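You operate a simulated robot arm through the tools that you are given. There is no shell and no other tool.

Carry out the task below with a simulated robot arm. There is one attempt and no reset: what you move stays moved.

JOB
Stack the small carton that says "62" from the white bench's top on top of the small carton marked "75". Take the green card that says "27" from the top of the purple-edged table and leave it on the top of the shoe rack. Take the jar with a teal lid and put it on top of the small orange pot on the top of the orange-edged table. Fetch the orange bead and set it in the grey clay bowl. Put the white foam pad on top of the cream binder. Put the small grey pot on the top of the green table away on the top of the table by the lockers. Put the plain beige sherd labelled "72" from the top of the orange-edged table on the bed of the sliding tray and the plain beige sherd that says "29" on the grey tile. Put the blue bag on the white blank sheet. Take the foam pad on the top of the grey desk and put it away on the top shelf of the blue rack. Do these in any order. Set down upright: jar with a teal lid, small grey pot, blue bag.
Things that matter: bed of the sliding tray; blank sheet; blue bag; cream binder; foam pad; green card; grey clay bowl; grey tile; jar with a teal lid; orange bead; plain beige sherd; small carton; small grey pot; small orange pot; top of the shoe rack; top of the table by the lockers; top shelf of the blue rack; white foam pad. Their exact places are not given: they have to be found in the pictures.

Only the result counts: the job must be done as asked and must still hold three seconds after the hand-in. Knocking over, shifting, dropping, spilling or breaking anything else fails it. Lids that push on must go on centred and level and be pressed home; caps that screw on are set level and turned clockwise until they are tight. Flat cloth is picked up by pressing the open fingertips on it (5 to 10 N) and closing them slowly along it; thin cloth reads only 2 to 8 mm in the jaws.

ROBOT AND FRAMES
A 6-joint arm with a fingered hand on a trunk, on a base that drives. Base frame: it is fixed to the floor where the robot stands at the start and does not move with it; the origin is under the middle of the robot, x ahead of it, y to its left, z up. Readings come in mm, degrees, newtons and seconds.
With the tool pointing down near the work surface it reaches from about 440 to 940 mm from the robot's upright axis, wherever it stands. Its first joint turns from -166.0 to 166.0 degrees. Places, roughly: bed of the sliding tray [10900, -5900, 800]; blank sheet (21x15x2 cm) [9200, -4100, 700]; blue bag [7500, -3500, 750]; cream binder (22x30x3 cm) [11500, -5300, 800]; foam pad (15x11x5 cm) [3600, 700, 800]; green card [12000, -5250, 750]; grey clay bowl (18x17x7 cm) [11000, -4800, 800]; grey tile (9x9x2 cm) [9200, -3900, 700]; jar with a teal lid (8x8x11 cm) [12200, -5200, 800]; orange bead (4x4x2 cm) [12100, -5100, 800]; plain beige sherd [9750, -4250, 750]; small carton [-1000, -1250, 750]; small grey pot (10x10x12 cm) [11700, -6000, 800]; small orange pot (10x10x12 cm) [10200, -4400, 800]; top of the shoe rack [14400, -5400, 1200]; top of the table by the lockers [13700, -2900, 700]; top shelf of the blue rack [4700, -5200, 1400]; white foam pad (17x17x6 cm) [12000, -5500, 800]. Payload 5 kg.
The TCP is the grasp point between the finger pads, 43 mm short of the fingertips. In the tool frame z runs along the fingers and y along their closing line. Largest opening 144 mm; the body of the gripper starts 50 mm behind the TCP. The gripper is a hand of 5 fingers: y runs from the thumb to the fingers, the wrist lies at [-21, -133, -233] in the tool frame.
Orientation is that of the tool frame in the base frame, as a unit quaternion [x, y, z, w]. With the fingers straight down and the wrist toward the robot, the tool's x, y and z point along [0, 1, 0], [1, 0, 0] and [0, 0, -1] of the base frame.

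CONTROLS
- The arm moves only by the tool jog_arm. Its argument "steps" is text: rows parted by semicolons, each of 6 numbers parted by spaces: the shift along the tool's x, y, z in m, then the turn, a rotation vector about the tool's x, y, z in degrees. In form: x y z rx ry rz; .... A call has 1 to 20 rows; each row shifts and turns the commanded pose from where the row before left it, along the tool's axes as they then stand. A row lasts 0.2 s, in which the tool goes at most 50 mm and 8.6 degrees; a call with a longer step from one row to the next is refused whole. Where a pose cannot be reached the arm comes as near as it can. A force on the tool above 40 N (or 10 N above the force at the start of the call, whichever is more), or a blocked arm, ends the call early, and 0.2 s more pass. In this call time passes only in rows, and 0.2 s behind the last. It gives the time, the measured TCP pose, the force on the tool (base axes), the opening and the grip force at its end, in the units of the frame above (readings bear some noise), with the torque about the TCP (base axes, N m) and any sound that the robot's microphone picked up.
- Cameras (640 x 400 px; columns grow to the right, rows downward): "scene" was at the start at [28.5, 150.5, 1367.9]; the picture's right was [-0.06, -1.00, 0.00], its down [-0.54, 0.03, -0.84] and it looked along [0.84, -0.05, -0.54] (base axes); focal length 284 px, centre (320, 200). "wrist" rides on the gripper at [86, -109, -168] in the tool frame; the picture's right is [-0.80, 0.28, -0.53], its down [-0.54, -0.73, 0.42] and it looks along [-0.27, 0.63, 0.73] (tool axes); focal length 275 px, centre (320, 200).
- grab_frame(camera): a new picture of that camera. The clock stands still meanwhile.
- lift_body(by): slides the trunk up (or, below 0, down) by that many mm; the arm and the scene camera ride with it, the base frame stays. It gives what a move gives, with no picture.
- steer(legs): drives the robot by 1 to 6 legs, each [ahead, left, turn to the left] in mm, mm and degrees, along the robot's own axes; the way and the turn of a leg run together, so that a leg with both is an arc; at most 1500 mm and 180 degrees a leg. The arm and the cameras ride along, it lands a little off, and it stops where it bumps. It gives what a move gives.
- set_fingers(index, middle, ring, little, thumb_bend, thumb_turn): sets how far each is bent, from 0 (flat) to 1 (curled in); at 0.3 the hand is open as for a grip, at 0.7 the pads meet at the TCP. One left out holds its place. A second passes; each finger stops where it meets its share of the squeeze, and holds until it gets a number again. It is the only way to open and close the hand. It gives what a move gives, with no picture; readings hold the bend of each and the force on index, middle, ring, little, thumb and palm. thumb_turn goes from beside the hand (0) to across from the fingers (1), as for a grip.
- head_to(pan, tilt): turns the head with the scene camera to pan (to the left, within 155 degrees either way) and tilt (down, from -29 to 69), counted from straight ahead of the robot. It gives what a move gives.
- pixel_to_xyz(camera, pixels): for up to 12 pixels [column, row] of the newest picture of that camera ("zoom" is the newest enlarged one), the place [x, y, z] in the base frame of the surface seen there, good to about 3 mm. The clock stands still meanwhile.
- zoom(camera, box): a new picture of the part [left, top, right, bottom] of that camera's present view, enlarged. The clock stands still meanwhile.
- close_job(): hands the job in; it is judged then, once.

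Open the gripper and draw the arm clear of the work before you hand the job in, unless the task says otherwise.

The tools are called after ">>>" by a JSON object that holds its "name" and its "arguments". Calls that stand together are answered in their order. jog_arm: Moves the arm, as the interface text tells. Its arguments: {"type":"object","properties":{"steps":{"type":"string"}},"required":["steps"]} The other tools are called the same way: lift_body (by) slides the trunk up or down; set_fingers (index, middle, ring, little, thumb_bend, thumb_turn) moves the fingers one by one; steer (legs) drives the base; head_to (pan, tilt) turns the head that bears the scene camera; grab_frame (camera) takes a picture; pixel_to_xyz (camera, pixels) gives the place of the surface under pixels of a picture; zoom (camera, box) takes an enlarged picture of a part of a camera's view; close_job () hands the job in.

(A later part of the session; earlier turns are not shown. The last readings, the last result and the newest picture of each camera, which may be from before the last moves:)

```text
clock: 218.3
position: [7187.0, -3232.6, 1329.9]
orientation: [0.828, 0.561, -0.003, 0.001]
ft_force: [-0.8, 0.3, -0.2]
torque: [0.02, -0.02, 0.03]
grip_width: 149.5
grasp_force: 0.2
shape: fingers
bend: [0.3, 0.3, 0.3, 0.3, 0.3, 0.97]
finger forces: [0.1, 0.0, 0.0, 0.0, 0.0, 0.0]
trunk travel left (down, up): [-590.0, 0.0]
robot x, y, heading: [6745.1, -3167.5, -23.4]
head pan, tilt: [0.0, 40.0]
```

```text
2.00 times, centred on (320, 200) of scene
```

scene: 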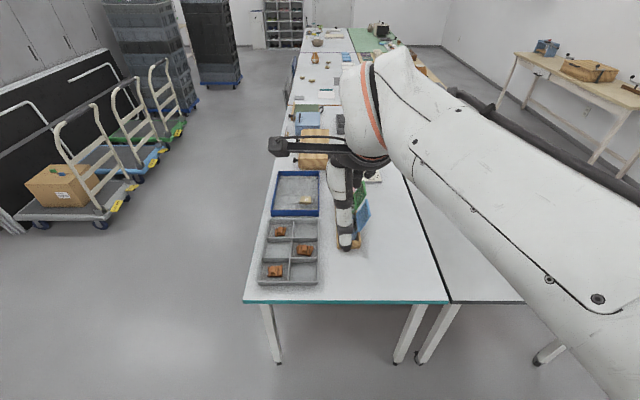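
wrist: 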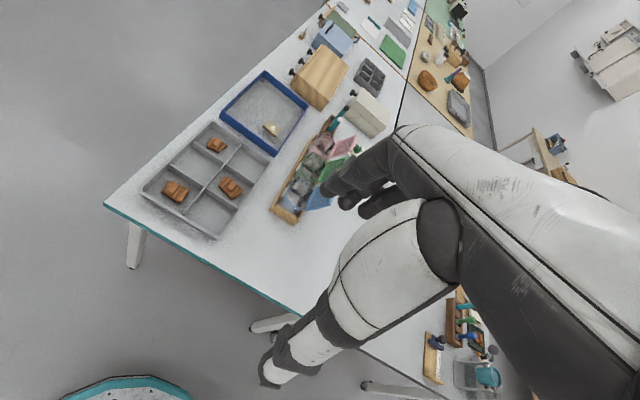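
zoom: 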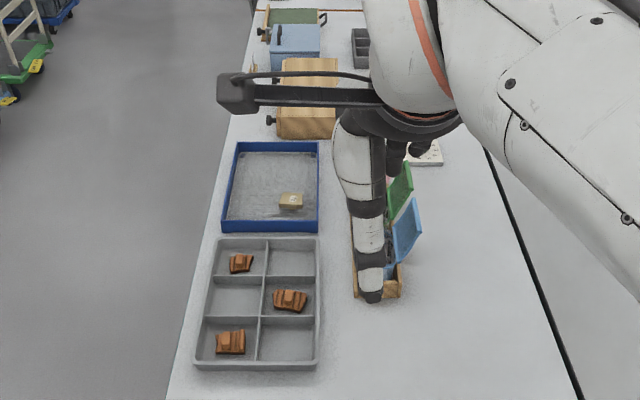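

I enlarge the wrist view of the bag rack.

>>> {"name": "zoom", "arguments": {"camera": "wrist", "box": [250, 90, 400, 240]}}

>>> {"name": "pixel_to_xyz", "arguments": {"camera": "wrist", "pixels": [[310, 205], [325, 195], [305, 190], [285, 210], [272, 208], [330, 120], [340, 150], [295, 220], [315, 165], [300, 180], [230, 190]]}}

```text
2.67 times, centred on (325, 165) of wrist
```

zoom: 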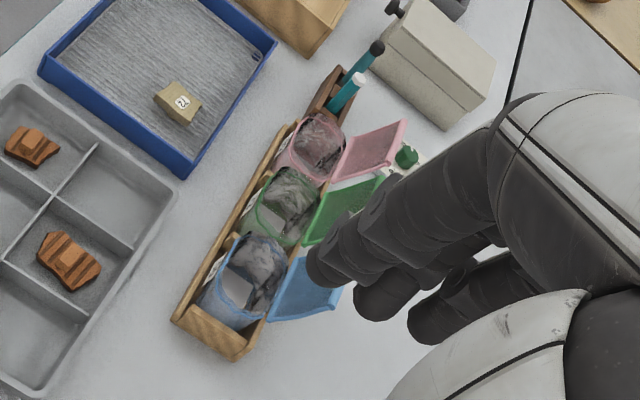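

```text
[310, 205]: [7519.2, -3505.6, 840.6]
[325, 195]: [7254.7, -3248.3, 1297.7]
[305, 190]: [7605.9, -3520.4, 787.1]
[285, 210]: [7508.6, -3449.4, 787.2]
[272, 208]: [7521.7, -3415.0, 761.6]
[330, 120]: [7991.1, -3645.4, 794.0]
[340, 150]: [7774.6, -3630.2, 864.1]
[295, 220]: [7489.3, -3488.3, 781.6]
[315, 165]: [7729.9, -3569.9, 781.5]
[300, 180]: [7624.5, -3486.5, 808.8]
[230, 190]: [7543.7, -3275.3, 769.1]
```

The blue bag is the nearest of three in the wooden rack, with a raised flap on its right. I move the hand right to see it with the head camera.

>>> {"name": "jog_arm", "arguments": {"steps": "-0.045 0 0 0 0 0;-0.045 0 0 0 0 0;-0.045 0 0 0 0 0;-0.045 0 0 0 0 0;-0.045 0 0 0 0 0;-0.045 0 0 0 0 0"}}

>>> {"name": "zoom", "arguments": {"camera": "scene", "box": [300, 150, 420, 270]}}

>>> {"name": "grab_frame", "arguments": {"camera": "scene"}}

```text
clock: 219.7
position: [7083.3, -3488.8, 1328.4]
orientation: [0.828, 0.56, -0.002, -0.002]
ft_force: [-0.5, -2.3, 0.2]
torque: [0.19, -0.02, 0.05]
grip_width: 149.5
grasp_force: 0.0
shape: fingers
bend: [0.3, 0.3, 0.3, 0.3, 0.3, 0.98]
finger forces: [0.0, 0.0, 0.1, 0.0, 0.1, 0.1]
trunk travel left (down, up): [-590.0, 0.0]
robot x, y, heading: [6744.9, -3168.5, -23.5]
head pan, tilt: [0.0, 40.0]
```

```text
3.33 times, centred on (360, 210) of scene
```

zoom: 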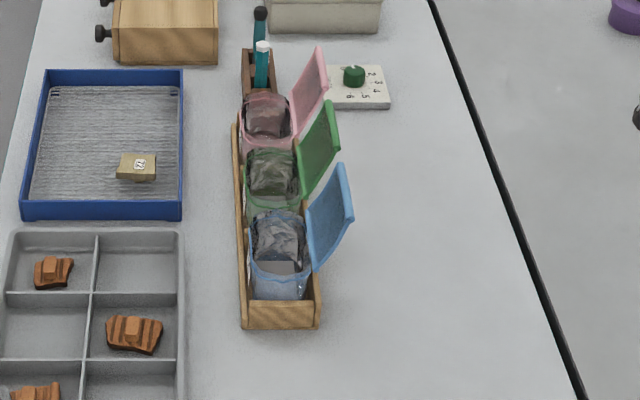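

```text
taken
```

scene: 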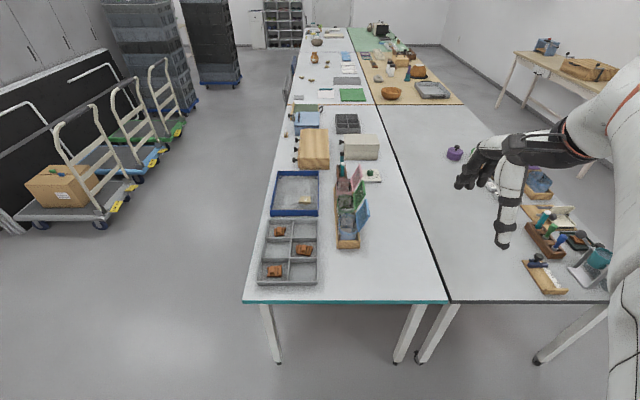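

I measure the bag's body, flap and the wooden rack.

>>> {"name": "zoom", "arguments": {"camera": "scene", "box": [325, 190, 385, 255]}}

>>> {"name": "pixel_to_xyz", "arguments": {"camera": "zoom", "pixels": [[300, 120], [420, 60], [480, 160], [340, 310], [375, 200], [230, 240], [160, 200], [230, 110], [170, 130], [300, 270], [220, 320], [155, 340]]}}

```text
6.15 times, centred on (355, 222) of scene
```

zoom: 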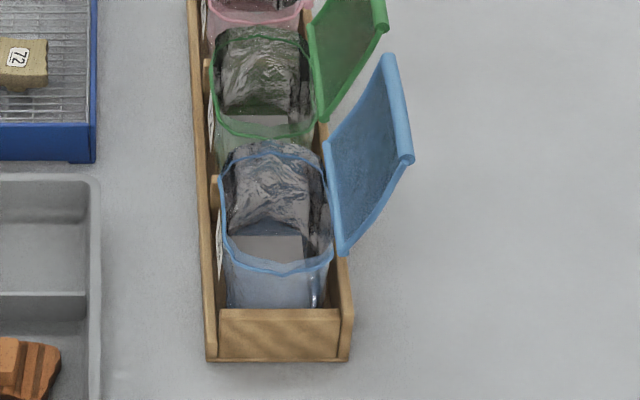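

```text
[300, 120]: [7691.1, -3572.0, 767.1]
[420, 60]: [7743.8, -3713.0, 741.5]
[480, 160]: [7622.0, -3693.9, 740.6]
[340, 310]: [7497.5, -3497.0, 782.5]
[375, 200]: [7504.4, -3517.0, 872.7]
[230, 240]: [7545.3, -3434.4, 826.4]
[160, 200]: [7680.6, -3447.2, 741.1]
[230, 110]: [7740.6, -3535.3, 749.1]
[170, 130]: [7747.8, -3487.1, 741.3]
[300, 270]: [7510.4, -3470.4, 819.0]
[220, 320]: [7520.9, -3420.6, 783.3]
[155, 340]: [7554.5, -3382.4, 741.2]
```

I take more points on flap corners and rim.

>>> {"name": "pixel_to_xyz", "arguments": {"camera": "zoom", "pixels": [[386, 70], [405, 155], [332, 160], [345, 242], [360, 140], [395, 110], [370, 170], [225, 200], [330, 230], [275, 265], [275, 160], [350, 130]]}}

>>> {"name": "pixel_to_xyz", "arguments": {"camera": "zoom", "pixels": [[280, 335], [210, 330], [345, 320], [215, 120], [310, 60], [318, 110], [290, 130], [270, 200], [200, 60], [300, 45], [275, 320], [380, 15]]}}

```text
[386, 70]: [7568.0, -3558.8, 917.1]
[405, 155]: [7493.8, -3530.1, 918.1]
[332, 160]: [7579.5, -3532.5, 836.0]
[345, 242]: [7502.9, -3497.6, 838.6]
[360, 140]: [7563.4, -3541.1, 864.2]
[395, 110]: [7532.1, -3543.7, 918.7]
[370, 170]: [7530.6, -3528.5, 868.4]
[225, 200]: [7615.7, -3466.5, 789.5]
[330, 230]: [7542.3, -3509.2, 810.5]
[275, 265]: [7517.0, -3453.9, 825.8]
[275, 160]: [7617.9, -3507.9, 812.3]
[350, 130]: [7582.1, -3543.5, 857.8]
```

```text
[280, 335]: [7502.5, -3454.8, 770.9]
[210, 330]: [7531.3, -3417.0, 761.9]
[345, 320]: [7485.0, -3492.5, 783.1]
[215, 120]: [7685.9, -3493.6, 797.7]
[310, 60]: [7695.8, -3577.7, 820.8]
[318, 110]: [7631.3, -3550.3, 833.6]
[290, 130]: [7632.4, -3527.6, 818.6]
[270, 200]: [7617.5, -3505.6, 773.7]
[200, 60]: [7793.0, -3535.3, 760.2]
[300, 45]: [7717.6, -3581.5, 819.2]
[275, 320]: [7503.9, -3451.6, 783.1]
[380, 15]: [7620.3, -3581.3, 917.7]
```

The flap is an 80 × 80 mm near-vertical panel (z 838–918, leaning 19° outward) — a good pinch grip from the left aisle. I measure the table's left edge for that approach.

>>> {"name": "grab_frame", "arguments": {"camera": "scene"}}

>>> {"name": "pixel_to_xyz", "arguments": {"camera": "scene", "pixels": [[248, 299], [277, 160], [290, 108], [285, 88], [275, 350], [120, 208], [100, 222], [155, 165], [290, 75]]}}

>>> {"name": "zoom", "arguments": {"camera": "scene", "box": [240, 30, 480, 180]}}

```text
taken
```

scene: 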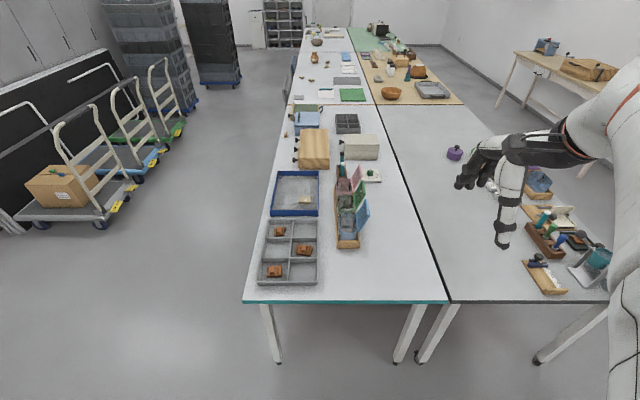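

```text
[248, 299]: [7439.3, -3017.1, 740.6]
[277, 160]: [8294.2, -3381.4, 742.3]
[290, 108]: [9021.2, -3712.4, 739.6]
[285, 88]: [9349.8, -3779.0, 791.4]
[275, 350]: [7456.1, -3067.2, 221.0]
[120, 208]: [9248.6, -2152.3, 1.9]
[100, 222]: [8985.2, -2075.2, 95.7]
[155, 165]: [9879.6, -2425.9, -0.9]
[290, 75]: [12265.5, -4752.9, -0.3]
```

```text
2.67 times, centred on (360, 105) of scene
```

zoom: 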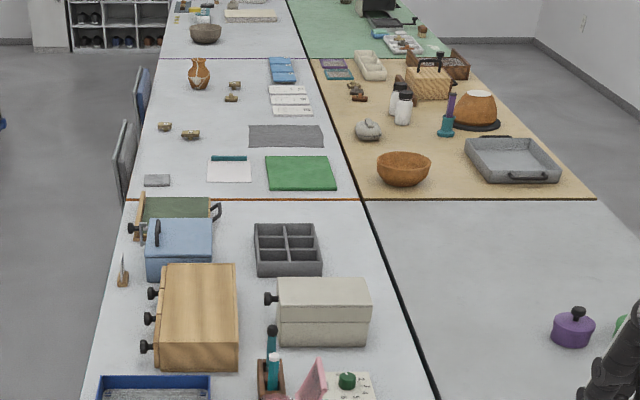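

The left edge is at v≈210 and chairs stand along it only beyond u≈10000. I bring the hand back, strafe into the left aisle, go ahead and turn to face the table.

>>> {"name": "jog_arm", "arguments": {"steps": "0.045 0 0 0 0 0;0.045 0 0 0 0 0;0.045 0 0 0 0 0;0.045 0 0 0 0 0;0.045 0 0 0 0 0;0.045 0 0 0 0 0"}}

>>> {"name": "steer", "arguments": {"legs": [[0, 820, 0], [760, 0, 0]]}}

```text
clock: 221.1
position: [7188.6, -3231.5, 1327.1]
orientation: [0.828, 0.561, -0.003, 0.001]
ft_force: [-0.5, 0.4, 0.3]
torque: [-0.02, -0.02, -0.06]
grip_width: 149.7
grasp_force: 0.1
shape: fingers
bend: [0.3, 0.3, 0.3, 0.3, 0.3, 0.97]
finger forces: [0.0, 0.0, 0.0, 0.0, 0.1, 0.0]
trunk travel left (down, up): [-590.0, 0.0]
robot x, y, heading: [6744.4, -3166.5, -23.1]
head pan, tilt: [0.0, 40.0]
```

```text
clock: 229.3
position: [8218.3, -2778.0, 1327.2]
orientation: [0.831, 0.557, -0.002, 0.0]
ft_force: [0.1, 0.7, 0.3]
torque: [0.04, -0.01, 0.0]
grip_width: 149.5
grasp_force: 0.0
shape: fingers
bend: [0.3, 0.3, 0.3, 0.3, 0.3, 0.97]
finger forces: [0.0, 0.0, 0.0, 0.0, 0.0, 0.1]
trunk travel left (down, up): [-590.0, 0.0]
robot x, y, heading: [7772.9, -2707.0, -23.5]
head pan, tilt: [0.0, 40.0]
```

Good position (u 8211, v 627). I turn right to face the table and look.

>>> {"name": "steer", "arguments": {"legs": [[0, 0, -90]]}}

>>> {"name": "head_to", "arguments": {"pan": 0, "tilt": 45}}

>>> {"name": "grab_frame", "arguments": {"camera": "scene"}}

>>> {"name": "grab_frame", "arguments": {"camera": "wrist"}}

```text
clock: 233.6
position: [7687.4, -3150.2, 1327.7]
orientation: [0.977, -0.213, -0.002, -0.001]
ft_force: [-1.1, 0.4, 0.6]
torque: [0.02, -0.05, 0.01]
grip_width: 149.7
grasp_force: 0.0
shape: fingers
bend: [0.3, 0.3, 0.3, 0.3, 0.3, 0.97]
finger forces: [0.1, 0.0, 0.0, 0.0, 0.0, 0.0]
trunk travel left (down, up): [-590.0, 0.0]
robot x, y, heading: [7768.6, -2708.7, -115.8]
head pan, tilt: [0.0, 40.0]
```

```text
clock: 234.3
position: [7685.5, -3150.4, 1327.2]
orientation: [0.977, -0.214, -0.003, -0.002]
ft_force: [-0.1, -0.3, 0.8]
torque: [0.01, 0.02, -0.01]
grip_width: 149.5
grasp_force: 0.2
shape: fingers
bend: [0.3, 0.3, 0.3, 0.3, 0.3, 0.97]
finger forces: [0.0, 0.1, 0.1, 0.0, 0.0, 0.0]
trunk travel left (down, up): [-590.0, 0.0]
robot x, y, heading: [7775.0, -2707.9, -116.2]
head pan, tilt: [0.0, 45.0]
```

```text
taken
```

scene: 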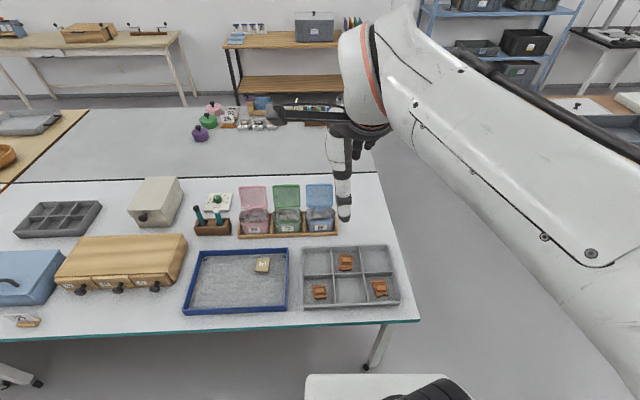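

```text
taken
```

wrist: 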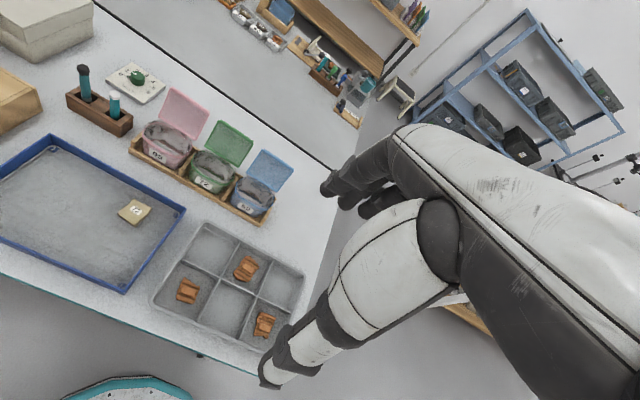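

I zoom on the blue bag from here.

>>> {"name": "zoom", "arguments": {"camera": "scene", "box": [270, 175, 350, 245]}}

>>> {"name": "pixel_to_xyz", "arguments": {"camera": "zoom", "pixels": [[265, 65], [425, 65], [285, 190], [450, 175], [355, 120], [290, 215], [460, 215], [375, 290], [300, 290], [450, 280], [230, 220], [240, 70]]}}

```text
5.71 times, centred on (310, 210) of scene
```

zoom: 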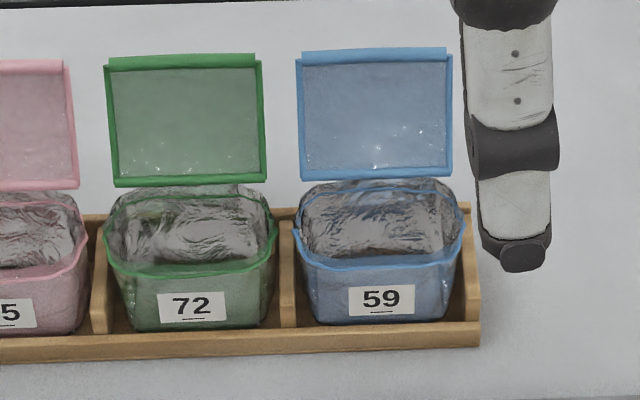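

```text
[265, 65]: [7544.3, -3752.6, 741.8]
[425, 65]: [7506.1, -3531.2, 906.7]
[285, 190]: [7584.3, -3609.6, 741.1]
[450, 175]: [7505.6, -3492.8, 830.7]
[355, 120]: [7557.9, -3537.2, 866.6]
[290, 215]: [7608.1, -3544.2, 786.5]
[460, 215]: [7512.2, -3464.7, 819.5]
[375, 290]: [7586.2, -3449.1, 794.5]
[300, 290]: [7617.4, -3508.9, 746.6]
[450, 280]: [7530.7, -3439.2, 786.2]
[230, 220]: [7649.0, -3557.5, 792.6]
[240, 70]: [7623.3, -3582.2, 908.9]
```

The bag "59" has a clean upright flap with free space on its far side. I drive 70 mm closer and preshape the fingers.

>>> {"name": "steer", "arguments": {"legs": [[65, 0, 0]]}}

>>> {"name": "set_fingers", "arguments": {"index": 0.48, "middle": 0.48, "ring": 0.48, "little": 0.48, "thumb_bend": 0.48}}

```text
clock: 235.3
position: [7657.6, -3211.0, 1326.5]
orientation: [0.977, -0.213, -0.002, -0.002]
ft_force: [-0.8, -0.8, 0.4]
torque: [0.08, -0.04, 0.01]
grip_width: 149.5
grasp_force: 0.0
shape: fingers
bend: [0.3, 0.3, 0.3, 0.3, 0.3, 0.97]
finger forces: [0.1, 0.1, 0.0, 0.0, 0.0, 0.0]
trunk travel left (down, up): [-590.0, 0.0]
robot x, y, heading: [7742.8, -2767.1, -116.0]
head pan, tilt: [0.0, 45.0]
```

```text
clock: 236.3
position: [7659.0, -3210.7, 1327.3]
orientation: [0.977, -0.212, -0.003, -0.001]
ft_force: [0.2, 0.2, 0.2]
torque: [0.0, 0.01, 0.03]
grip_width: 86.6
grasp_force: 0.2
shape: fingers
bend: [0.48, 0.48, 0.48, 0.48, 0.48, 0.97]
finger forces: [0.0, 0.1, 0.0, 0.1, 0.0, 0.0]
trunk travel left (down, up): [-590.0, 0.0]
robot x, y, heading: [7742.4, -2770.3, -115.9]
head pan, tilt: [0.0, 45.0]
```

I move the hand over the flap at height, descend to pre-grasp, then tilt 19° to match the flap's lean.

>>> {"name": "jog_arm", "arguments": {"steps": "0.0029 0.0384 0 0 0 0;0.0029 0.0384 0 0 0 0;0.0029 0.0384 0 0 0 0;0.0029 0.0384 0 0 0 0;0.0029 0.0384 0 0 0 0;0.0029 0.0384 0 0 0 0;0.0029 0.0384 0 0 0 0;0.0029 0.0384 0 0 0 0;0.0029 0.0384 0 0 0 0;0.0029 0.0384 0 0 0 0;0 0 0.041 0 0 0;0 0 0.041 0 0 0;0 0 0.041 0 0 0;0 0 0.041 0 0 0;0 0 0.041 0 0 0;0 0 0.041 0 0 0;0 0 0.041 0 0 -1.7;0 0 0 6.3 0 0;0 0 0 6.3 0 0;0 0 0 6.3 0 0"}}

>>> {"name": "grab_frame", "arguments": {"camera": "scene"}}

>>> {"name": "grab_frame", "arguments": {"camera": "wrist"}}

```text
clock: 240.5
position: [7525.8, -3571.5, 1037.2]
orientation: [0.966, -0.196, 0.031, -0.163]
ft_force: [-0.4, -0.7, -0.6]
torque: [0.02, -0.02, 0.0]
grip_width: 85.9
grasp_force: 0.0
shape: fingers
bend: [0.48, 0.48, 0.48, 0.48, 0.48, 0.97]
finger forces: [0.0, 0.0, 0.0, 0.0, 0.0, 0.0]
trunk travel left (down, up): [-590.0, 0.0]
robot x, y, heading: [7739.3, -2767.9, -116.0]
head pan, tilt: [0.0, 45.0]
```

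```text
taken
```

scene: 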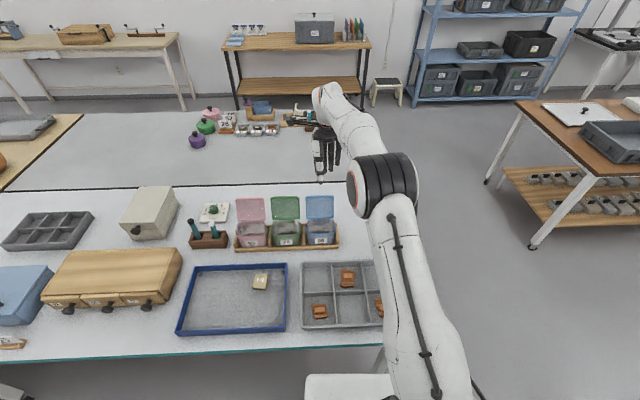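

```text
taken
```

wrist: 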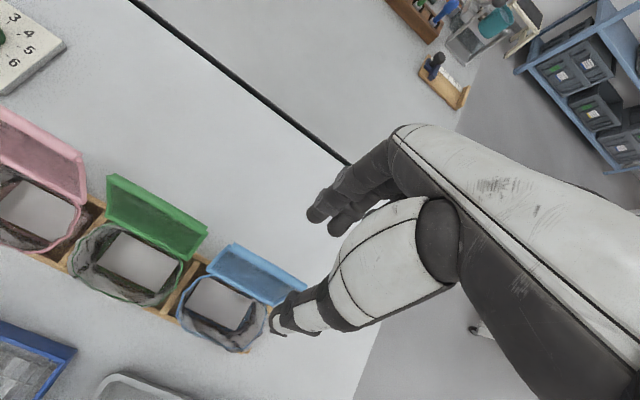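

Tilt matches. I approach half way along the tool axis with a small correction, then check.

>>> {"name": "jog_arm", "arguments": {"steps": "-0.003 0.006 0.03 0 0 0;-0.003 0.007 0.03 0 0 0;0 0 0.025 0 0 0"}}

>>> {"name": "zoom", "arguments": {"camera": "scene", "box": [260, 100, 400, 260]}}

>>> {"name": "grab_frame", "arguments": {"camera": "wrist"}}

```text
clock: 241.3
position: [7523.9, -3553.1, 953.6]
orientation: [0.967, -0.195, 0.031, -0.162]
ft_force: [0.1, 0.0, 1.0]
torque: [-0.01, 0.0, 0.03]
grip_width: 85.9
grasp_force: 0.1
shape: fingers
bend: [0.48, 0.48, 0.48, 0.48, 0.48, 0.97]
finger forces: [0.0, 0.0, 0.1, 0.1, 0.1, 0.0]
trunk travel left (down, up): [-590.0, 0.0]
robot x, y, heading: [7744.1, -2769.5, -115.8]
head pan, tilt: [0.0, 45.0]
```

```text
2.50 times, centred on (330, 180) of scene
```

zoom: 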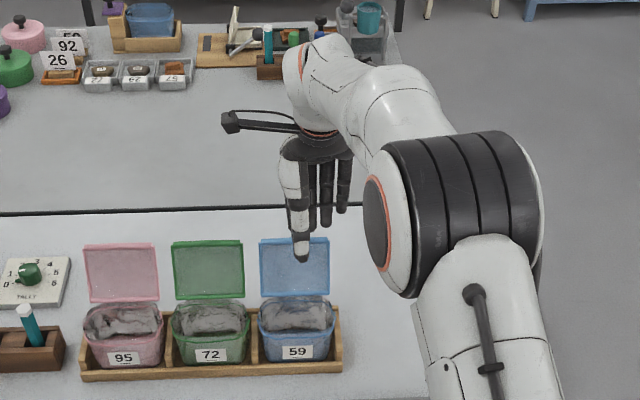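

```text
taken
```

wrist: 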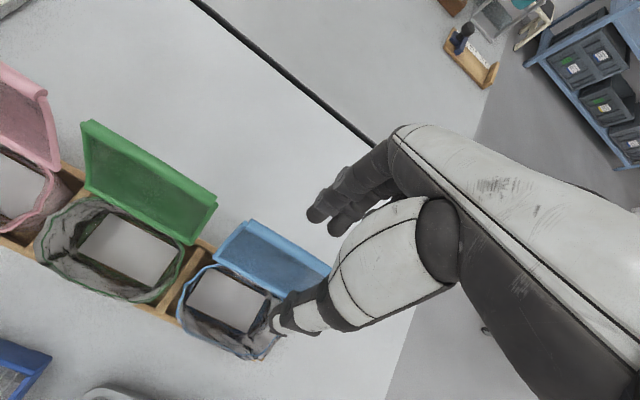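

Thumb is before the flap and fingers behind it. I continue 71 mm along the tool axis.

>>> {"name": "jog_arm", "arguments": {"steps": "0 0 0.025 0 0 0;0 0 0.025 0 0 0;0 0 0.02 0 0 0"}}

>>> {"name": "zoom", "arguments": {"camera": "scene", "box": [280, 150, 380, 260]}}

>>> {"name": "grab_frame", "arguments": {"camera": "wrist"}}

```text
clock: 242.1
position: [7532.9, -3531.5, 890.7]
orientation: [0.967, -0.195, 0.03, -0.162]
ft_force: [-0.1, 0.7, 0.4]
torque: [0.01, 0.01, -0.02]
grip_width: 86.0
grasp_force: 0.1
shape: fingers
bend: [0.48, 0.48, 0.48, 0.48, 0.48, 0.97]
finger forces: [0.0, 0.0, 0.0, 0.0, 0.1, 0.0]
trunk travel left (down, up): [-590.0, 0.0]
robot x, y, heading: [7743.1, -2769.6, -115.8]
head pan, tilt: [0.0, 45.0]
```

```text
3.64 times, centred on (330, 205) of scene
```

zoom: 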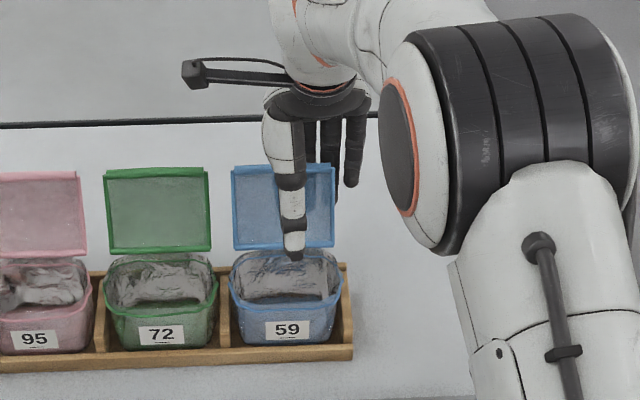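

```text
taken
```

wrist: 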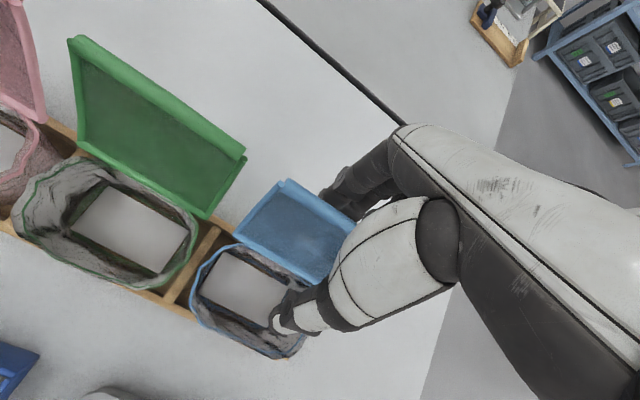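

Index and middle lie behind the flap; I shift 8 mm left to centre the grip and close gradually.

>>> {"name": "jog_arm", "arguments": {"steps": "0.008 0 0.003 0 0 0"}}

>>> {"name": "set_fingers", "arguments": {"index": 0.62, "middle": 0.62, "ring": 0.62, "little": 0.55, "thumb_bend": 0.62}}

>>> {"name": "grab_frame", "arguments": {"camera": "wrist"}}

```text
clock: 242.5
position: [7541.4, -3534.5, 887.5]
orientation: [0.967, -0.195, 0.03, -0.163]
ft_force: [0.3, -0.8, 0.4]
torque: [-0.02, 0.02, -0.03]
grip_width: 85.9
grasp_force: 0.1
shape: fingers
bend: [0.48, 0.48, 0.48, 0.48, 0.48, 0.97]
finger forces: [0.0, 0.0, 0.2, 0.1, 0.0, 0.0]
trunk travel left (down, up): [-590.0, 0.0]
robot x, y, heading: [7745.9, -2767.6, -115.7]
head pan, tilt: [0.0, 45.0]
```

```text
clock: 243.5
position: [7541.5, -3534.5, 886.1]
orientation: [0.967, -0.195, 0.03, -0.162]
ft_force: [0.2, 0.0, 0.1]
torque: [-0.01, -0.02, -0.01]
grip_width: 36.1
grasp_force: 0.1
shape: fingers
bend: [0.62, 0.62, 0.62, 0.55, 0.62, 0.97]
finger forces: [0.1, 0.1, 0.0, 0.0, 0.1, 0.1]
trunk travel left (down, up): [-590.0, 0.0]
robot x, y, heading: [7744.0, -2766.6, -115.7]
head pan, tilt: [0.0, 45.0]
```

```text
taken
```

wrist: 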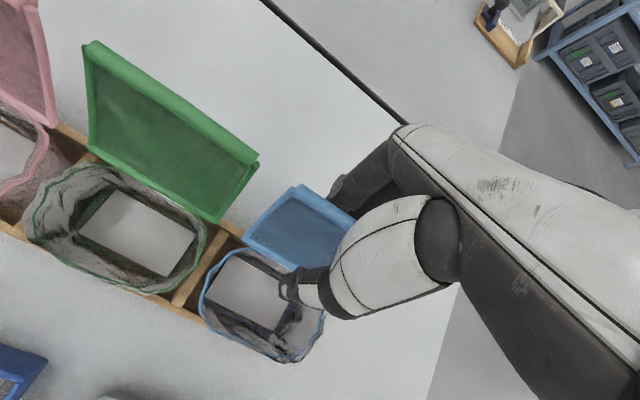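

No contact yet with a 36 mm gap. I close further in two steps.

>>> {"name": "set_fingers", "arguments": {"index": 0.67, "middle": 0.67, "ring": 0.67, "thumb_bend": 0.67}}

>>> {"name": "set_fingers", "arguments": {"index": 0.72, "middle": 0.72, "ring": 0.72, "thumb_bend": 0.72}}

>>> {"name": "grab_frame", "arguments": {"camera": "wrist"}}

```text
clock: 244.5
position: [7541.6, -3535.2, 886.0]
orientation: [0.967, -0.195, 0.03, -0.162]
ft_force: [0.4, -0.2, -0.3]
torque: [0.0, 0.02, 0.01]
grip_width: 18.3
grasp_force: 0.0
shape: fingers
bend: [0.67, 0.67, 0.67, 0.55, 0.67, 0.97]
finger forces: [0.0, 0.1, 0.1, 0.0, 0.0, 0.0]
trunk travel left (down, up): [-590.0, 0.0]
robot x, y, heading: [7744.3, -2764.9, -116.0]
head pan, tilt: [0.0, 45.0]
```

```text
clock: 245.5
position: [7541.0, -3534.6, 886.2]
orientation: [0.967, -0.195, 0.031, -0.162]
ft_force: [0.6, -0.2, 0.8]
torque: [0.03, -0.03, -0.01]
grip_width: 6.0
grasp_force: 5.0
shape: fingers
bend: [0.71, 0.72, 0.72, 0.55, 0.7, 0.97]
finger forces: [3.8, 1.2, 0.0, 0.1, 5.5, 0.1]
trunk travel left (down, up): [-590.0, 0.0]
robot x, y, heading: [7745.3, -2767.2, -116.0]
head pan, tilt: [0.0, 45.0]
```

```text
taken
```

wrist: 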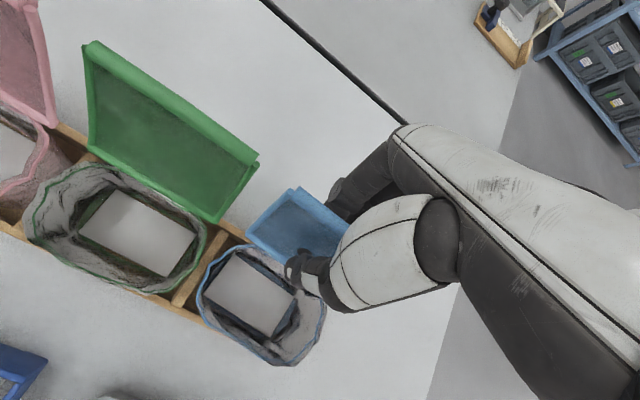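

The flap is between the pads (6 mm). I tighten.

>>> {"name": "set_fingers", "arguments": {"index": 0.85, "middle": 0.85, "ring": 0.8, "thumb_bend": 0.85}}

>>> {"name": "jog_arm", "arguments": {"steps": "0 0.003 -0.01 0 0 0;0 0.004 -0.01 0 0 0"}}

>>> {"name": "zoom", "arguments": {"camera": "scene", "box": [280, 150, 380, 260]}}

>>> {"name": "grab_frame", "arguments": {"camera": "wrist"}}

```text
clock: 246.5
position: [7542.4, -3533.2, 885.7]
orientation: [0.967, -0.196, 0.031, -0.162]
ft_force: [1.7, 3.5, -3.2]
torque: [0.13, -0.15, 0.46]
grip_width: 4.6
grasp_force: 27.1
shape: fingers
bend: [0.75, 0.84, 0.79, 0.55, 0.71, 0.96]
finger forces: [7.4, 11.6, 6.6, 0.0, 29.5, 0.0]
trunk travel left (down, up): [-590.0, 0.0]
robot x, y, heading: [7743.8, -2767.6, -115.9]
head pan, tilt: [0.0, 45.0]
```

```text
clock: 247.1
position: [7535.9, -3545.9, 903.1]
orientation: [0.967, -0.196, 0.031, -0.162]
ft_force: [-2.0, 2.8, -1.7]
torque: [0.26, 0.19, 0.35]
grip_width: 4.7
grasp_force: 27.9
shape: fingers
bend: [0.75, 0.85, 0.8, 0.55, 0.71, 0.96]
finger forces: [11.8, 12.9, 2.9, 0.0, 28.9, 0.0]
trunk travel left (down, up): [-590.0, 0.0]
robot x, y, heading: [7745.7, -2769.2, -115.8]
head pan, tilt: [0.0, 45.0]
```

```text
3.64 times, centred on (330, 205) of scene
```

zoom: 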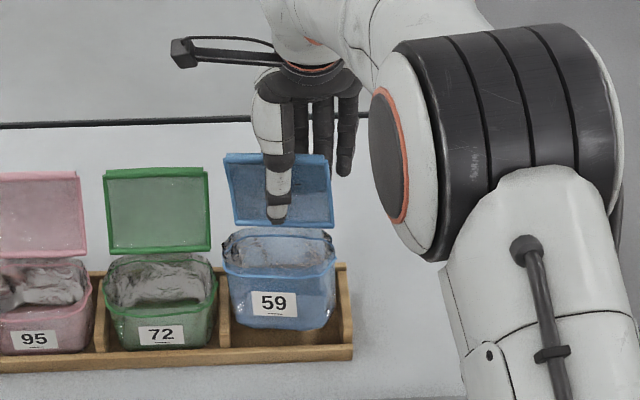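

```text
taken
```

wrist: 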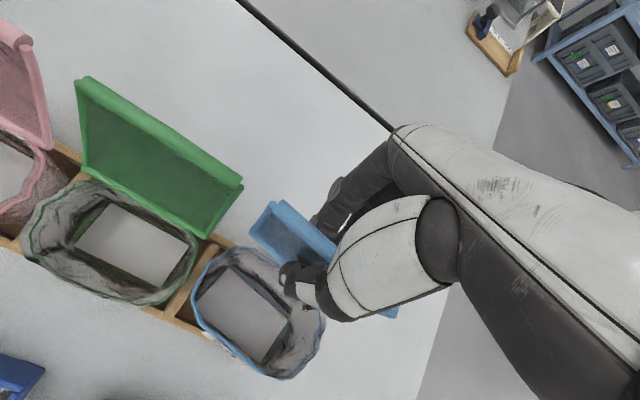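

The bag lifts free (light, about 2–3 N) and stays upright. I raise it straight up out of the rack.

>>> {"name": "jog_arm", "arguments": {"steps": "0 -0.0065 -0.0189 0 0 0;0 -0.0065 -0.0189 0 0 0;0 -0.0098 -0.0283 0 0 0;0 -0.0098 -0.0283 0 0 0"}}

>>> {"name": "grab_frame", "arguments": {"camera": "scene"}}

>>> {"name": "zoom", "arguments": {"camera": "scene", "box": [270, 130, 380, 260]}}

>>> {"name": "grab_frame", "arguments": {"camera": "wrist"}}

```text
clock: 248.1
position: [7537.2, -3549.5, 1002.8]
orientation: [0.967, -0.196, 0.031, -0.162]
ft_force: [0.0, 0.0, -1.0]
torque: [-0.05, 0.05, -0.02]
grip_width: 5.5
grasp_force: 23.7
shape: fingers
bend: [0.75, 0.85, 0.8, 0.55, 0.72, 0.95]
finger forces: [17.7, 5.9, 0.0, 0.0, 23.5, 0.0]
trunk travel left (down, up): [-590.0, 0.0]
robot x, y, heading: [7740.7, -2768.1, -116.0]
head pan, tilt: [0.0, 45.0]
```

```text
taken
```

scene: 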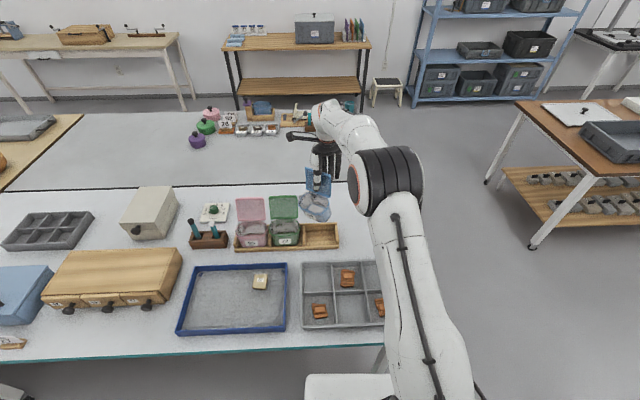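

```text
3.08 times, centred on (325, 195) of scene
```

zoom: 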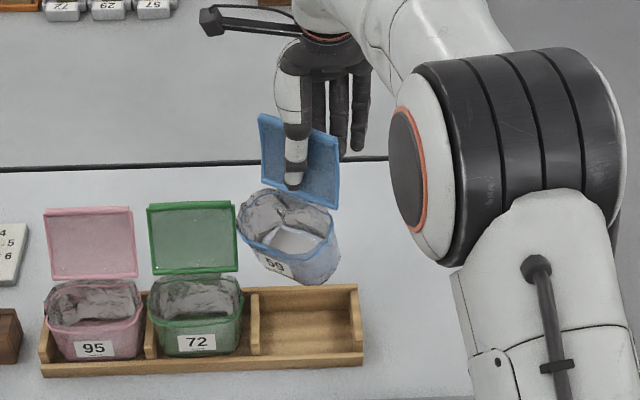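

```text
taken
```

wrist: 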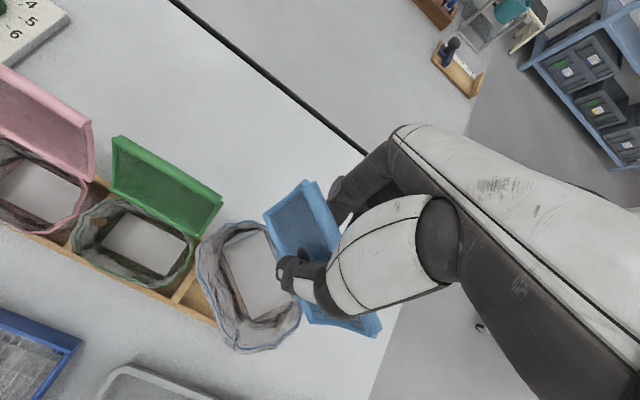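

The bag hangs a bit twisted but secure. I raise and draw it back toward the robot for travel.

>>> {"name": "jog_arm", "arguments": {"steps": "0 -0.016 -0.045 0 0 0;0 -0.016 -0.045 0 0 0;0 -0.03 -0.03 0 0 0;0 -0.042 -0.008 0 0 0;0 -0.042 -0.008 0 0 0;0 -0.042 0 0 0 0;0 -0.042 0 0 0 0;0 -0.042 0.005 0 0 0;0 -0.042 0.005 0 0 0;0 -0.042 0.008 0 0 0"}}

>>> {"name": "head_to", "arguments": {"pan": 75, "tilt": 25}}

>>> {"name": "grab_frame", "arguments": {"camera": "scene"}}

>>> {"name": "grab_frame", "arguments": {"camera": "wrist"}}

```text
clock: 250.3
position: [7652.1, -3273.1, 1230.6]
orientation: [0.967, -0.195, 0.031, -0.163]
ft_force: [0.4, 0.8, -1.2]
torque: [-0.07, 0.05, -0.02]
grip_width: 5.3
grasp_force: 23.7
shape: fingers
bend: [0.75, 0.85, 0.8, 0.55, 0.72, 0.94]
finger forces: [18.0, 5.5, 0.0, 0.1, 23.4, 0.0]
trunk travel left (down, up): [-590.0, 0.0]
robot x, y, heading: [7741.9, -2767.7, -115.9]
head pan, tilt: [0.0, 45.0]
```

```text
clock: 251.8
position: [7652.2, -3274.8, 1229.5]
orientation: [0.967, -0.196, 0.03, -0.162]
ft_force: [-0.3, -0.1, -0.9]
torque: [-0.04, 0.02, -0.01]
grip_width: 5.4
grasp_force: 23.0
shape: fingers
bend: [0.75, 0.85, 0.8, 0.55, 0.72, 0.94]
finger forces: [18.0, 5.5, 0.1, 0.0, 23.4, 0.0]
trunk travel left (down, up): [-590.0, 0.0]
robot x, y, heading: [7742.7, -2767.3, -116.1]
head pan, tilt: [75.0, 25.0]
```

```text
taken
```

scene: 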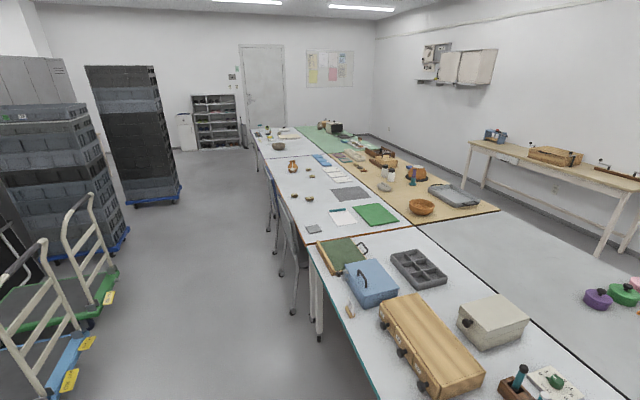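

```text
taken
```

wrist: 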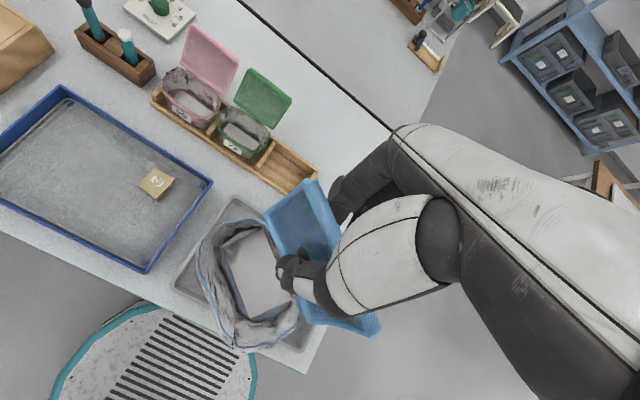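

The aisle is clear but for two chairs at the orange-edged table. I zoom and measure there.

>>> {"name": "zoom", "arguments": {"camera": "scene", "box": [240, 120, 420, 300]}}

>>> {"name": "pixel_to_xyz", "arguments": {"camera": "scene", "pixels": [[312, 228], [344, 216], [295, 312], [285, 275], [290, 215], [272, 200], [277, 248], [268, 225], [314, 245], [308, 198], [295, 196], [292, 165]]}}

```text
2.22 times, centred on (330, 210) of scene
```

zoom: 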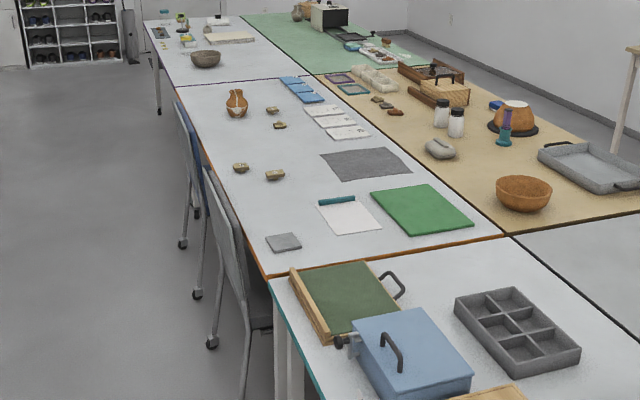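

```text
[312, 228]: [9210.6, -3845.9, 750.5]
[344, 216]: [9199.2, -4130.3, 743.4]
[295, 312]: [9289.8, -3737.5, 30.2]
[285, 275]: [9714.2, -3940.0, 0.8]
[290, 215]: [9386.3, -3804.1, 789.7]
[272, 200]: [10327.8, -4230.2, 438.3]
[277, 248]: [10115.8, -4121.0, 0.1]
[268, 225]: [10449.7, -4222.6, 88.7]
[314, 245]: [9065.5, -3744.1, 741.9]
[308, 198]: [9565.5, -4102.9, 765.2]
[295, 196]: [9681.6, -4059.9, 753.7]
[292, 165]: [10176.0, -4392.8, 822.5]
```

Tile, sheet and sherds are located, and the chairs barely protrude (v≈300). I back off 120 mm and strafe left along the table to the sheet.

>>> {"name": "steer", "arguments": {"legs": [[-120, 0, 2.4], [0, 1400, 0], [0, 360, 0]]}}

>>> {"name": "head_to", "arguments": {"pan": 0, "tilt": 45}}

>>> {"name": "grab_frame", "arguments": {"camera": "scene"}}

>>> {"name": "grab_frame", "arguments": {"camera": "wrist"}}

```text
clock: 261.4
position: [9288.7, -3898.4, 1229.7]
orientation: [0.967, -0.192, 0.03, -0.163]
ft_force: [0.5, -0.2, 0.0]
torque: [-0.05, 0.02, -0.01]
grip_width: 5.3
grasp_force: 23.1
shape: fingers
bend: [0.75, 0.85, 0.8, 0.55, 0.72, 0.94]
finger forces: [18.1, 5.5, 0.1, 0.0, 23.4, 0.1]
trunk travel left (down, up): [-590.0, 0.0]
robot x, y, heading: [9377.1, -3391.7, -115.4]
head pan, tilt: [75.0, 25.0]
```

```text
clock: 262.9
position: [9288.8, -3897.5, 1230.3]
orientation: [0.967, -0.193, 0.03, -0.162]
ft_force: [-0.2, -0.3, -1.0]
torque: [-0.02, 0.01, -0.01]
grip_width: 5.3
grasp_force: 23.9
shape: fingers
bend: [0.75, 0.85, 0.8, 0.55, 0.72, 0.94]
finger forces: [18.0, 5.5, 0.1, 0.0, 23.3, 0.1]
trunk travel left (down, up): [-590.0, 0.0]
robot x, y, heading: [9377.8, -3394.6, -115.5]
head pan, tilt: [0.0, 45.0]
```

```text
taken
```

scene: 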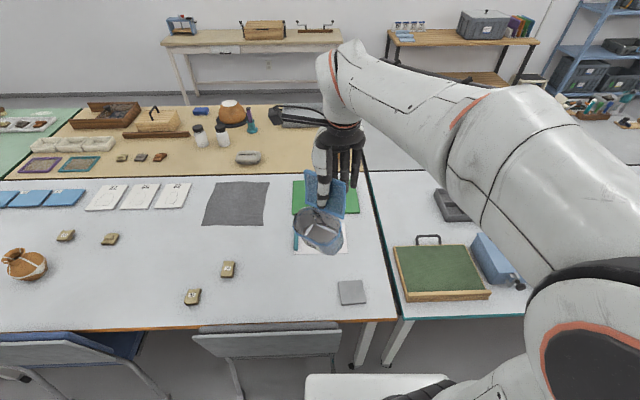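

```text
taken
```

wrist: 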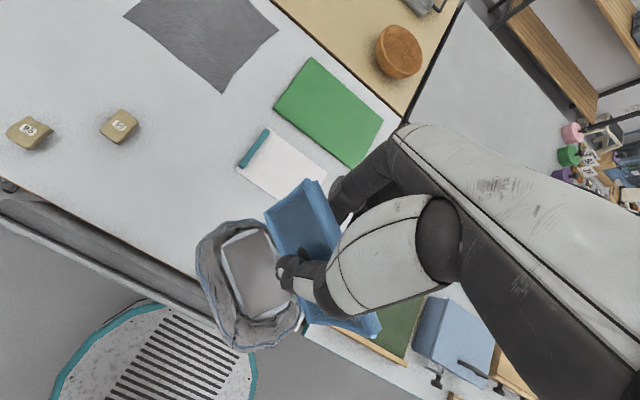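

I measure the sheet's visible corners and the bag's rim/flap to learn its tilt.

>>> {"name": "pixel_to_xyz", "arguments": {"camera": "wrist", "pixels": [[242, 165], [268, 132], [325, 182], [255, 152], [262, 190], [300, 175], [305, 182], [372, 328], [268, 215], [315, 182], [200, 250], [240, 345]]}}

>>> {"name": "zoom", "arguments": {"camera": "scene", "box": [270, 160, 370, 270]}}

>>> {"name": "pixel_to_xyz", "arguments": {"camera": "zoom", "pixels": [[245, 45], [385, 90], [380, 185], [245, 125], [215, 205], [360, 250], [290, 310], [200, 190], [340, 330], [300, 270], [180, 300], [400, 320]]}}

```text
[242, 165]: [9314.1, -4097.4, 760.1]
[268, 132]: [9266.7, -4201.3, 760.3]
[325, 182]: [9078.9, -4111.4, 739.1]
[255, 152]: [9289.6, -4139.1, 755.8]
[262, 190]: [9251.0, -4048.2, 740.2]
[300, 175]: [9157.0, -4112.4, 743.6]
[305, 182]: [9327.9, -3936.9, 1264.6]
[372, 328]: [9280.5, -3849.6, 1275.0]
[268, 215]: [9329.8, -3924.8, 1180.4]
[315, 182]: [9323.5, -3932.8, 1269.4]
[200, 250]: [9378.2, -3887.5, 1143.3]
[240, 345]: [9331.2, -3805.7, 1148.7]
```

```text
3.64 times, centred on (320, 215) of scene
```

zoom: 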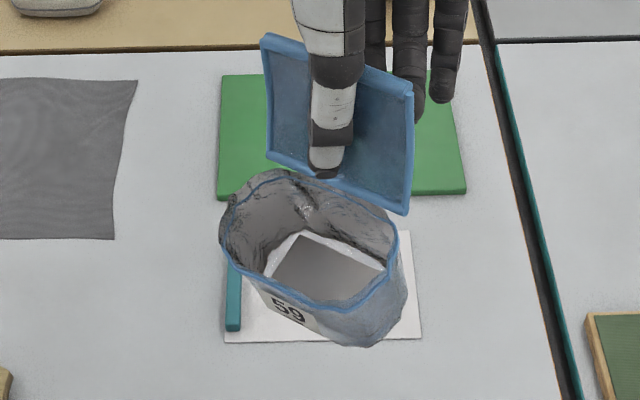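

```text
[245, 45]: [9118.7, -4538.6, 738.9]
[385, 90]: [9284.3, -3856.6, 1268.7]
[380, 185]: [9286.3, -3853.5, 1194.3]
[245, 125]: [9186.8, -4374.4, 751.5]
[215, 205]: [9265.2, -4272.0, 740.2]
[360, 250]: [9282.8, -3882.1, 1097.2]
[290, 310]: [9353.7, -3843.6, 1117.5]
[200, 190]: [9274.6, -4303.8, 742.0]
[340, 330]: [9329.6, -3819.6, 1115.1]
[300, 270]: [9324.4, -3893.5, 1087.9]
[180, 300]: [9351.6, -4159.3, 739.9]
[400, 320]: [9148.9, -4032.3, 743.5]
```

The bag sags about 20° toward me around the flap. I rotate the hand by 20° about the flap's axis to bring the bag upright, then re-measure.

>>> {"name": "jog_arm", "arguments": {"steps": "0 0 0 5.2 4.0 -1.4;0 0 0 5.2 4.0 -1.4;0 0 0 5.2 4.0 -1.4"}}

>>> {"name": "grab_frame", "arguments": {"camera": "wrist"}}

>>> {"name": "grab_frame", "arguments": {"camera": "scene"}}

>>> {"name": "zoom", "arguments": {"camera": "scene", "box": [270, 150, 370, 270]}}

```text
clock: 263.7
position: [9288.9, -3898.9, 1229.5]
orientation: [0.934, -0.166, 0.163, -0.27]
ft_force: [1.1, 0.5, -0.2]
torque: [-0.03, 0.04, 0.0]
grip_width: 5.2
grasp_force: 23.8
shape: fingers
bend: [0.75, 0.85, 0.8, 0.55, 0.72, 0.94]
finger forces: [18.2, 5.4, 0.0, 0.0, 23.6, 0.1]
trunk travel left (down, up): [-590.0, 0.0]
robot x, y, heading: [9375.4, -3388.0, -115.5]
head pan, tilt: [0.0, 45.0]
```

```text
taken
```

wrist: 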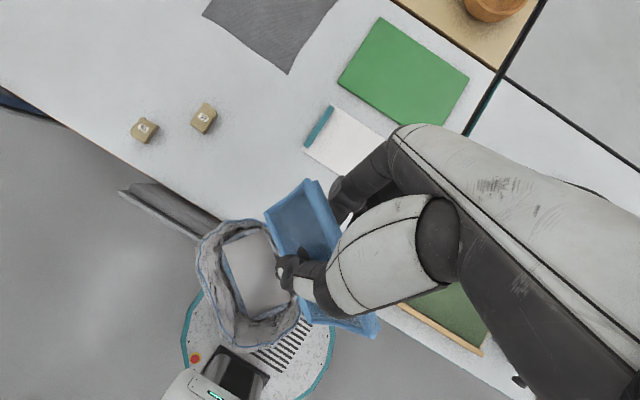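

```text
taken
```

scene: 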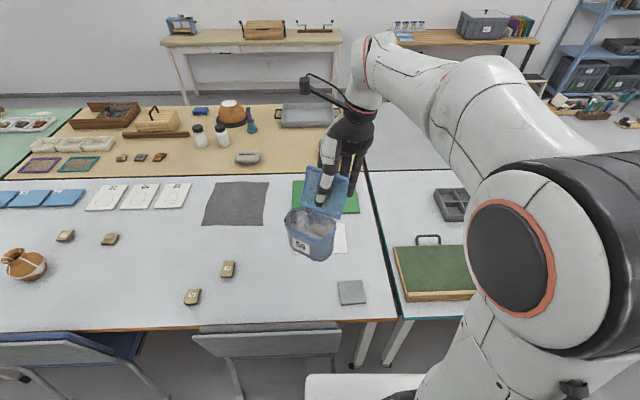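

```text
3.33 times, centred on (320, 210) of scene
```

zoom: 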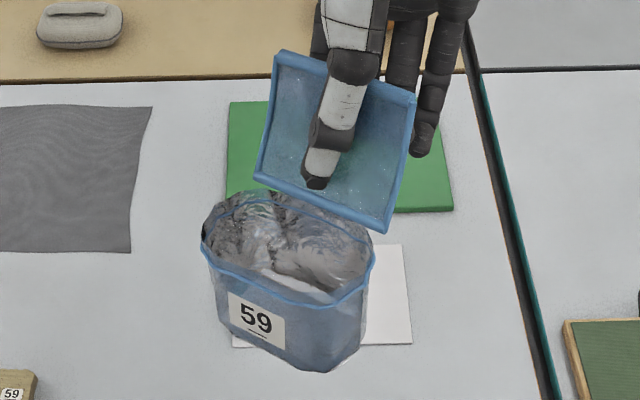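

I measure the bag's corners now.

>>> {"name": "pixel_to_xyz", "arguments": {"camera": "zoom", "pixels": [[285, 62], [408, 100], [265, 178], [378, 225], [210, 250], [355, 290], [290, 295], [225, 320], [330, 365], [355, 345], [365, 255], [222, 215]]}}

>>> {"name": "pixel_to_xyz", "arguments": {"camera": "zoom", "pixels": [[410, 340], [400, 248], [235, 345], [380, 300], [232, 110], [450, 205]]}}

```text
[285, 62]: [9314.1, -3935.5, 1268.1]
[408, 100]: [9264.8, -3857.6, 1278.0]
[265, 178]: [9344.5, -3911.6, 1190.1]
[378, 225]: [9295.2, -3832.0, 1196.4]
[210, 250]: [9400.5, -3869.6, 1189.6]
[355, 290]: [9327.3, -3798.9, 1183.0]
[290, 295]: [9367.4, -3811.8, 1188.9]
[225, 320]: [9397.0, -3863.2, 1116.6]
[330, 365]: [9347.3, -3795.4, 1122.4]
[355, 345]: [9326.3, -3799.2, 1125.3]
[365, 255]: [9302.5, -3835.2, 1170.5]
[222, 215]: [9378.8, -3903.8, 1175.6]
```

```text
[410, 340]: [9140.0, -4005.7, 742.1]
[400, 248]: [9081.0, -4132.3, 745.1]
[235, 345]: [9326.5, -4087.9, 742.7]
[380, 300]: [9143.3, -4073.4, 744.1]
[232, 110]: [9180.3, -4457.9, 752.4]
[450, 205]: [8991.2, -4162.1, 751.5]
```

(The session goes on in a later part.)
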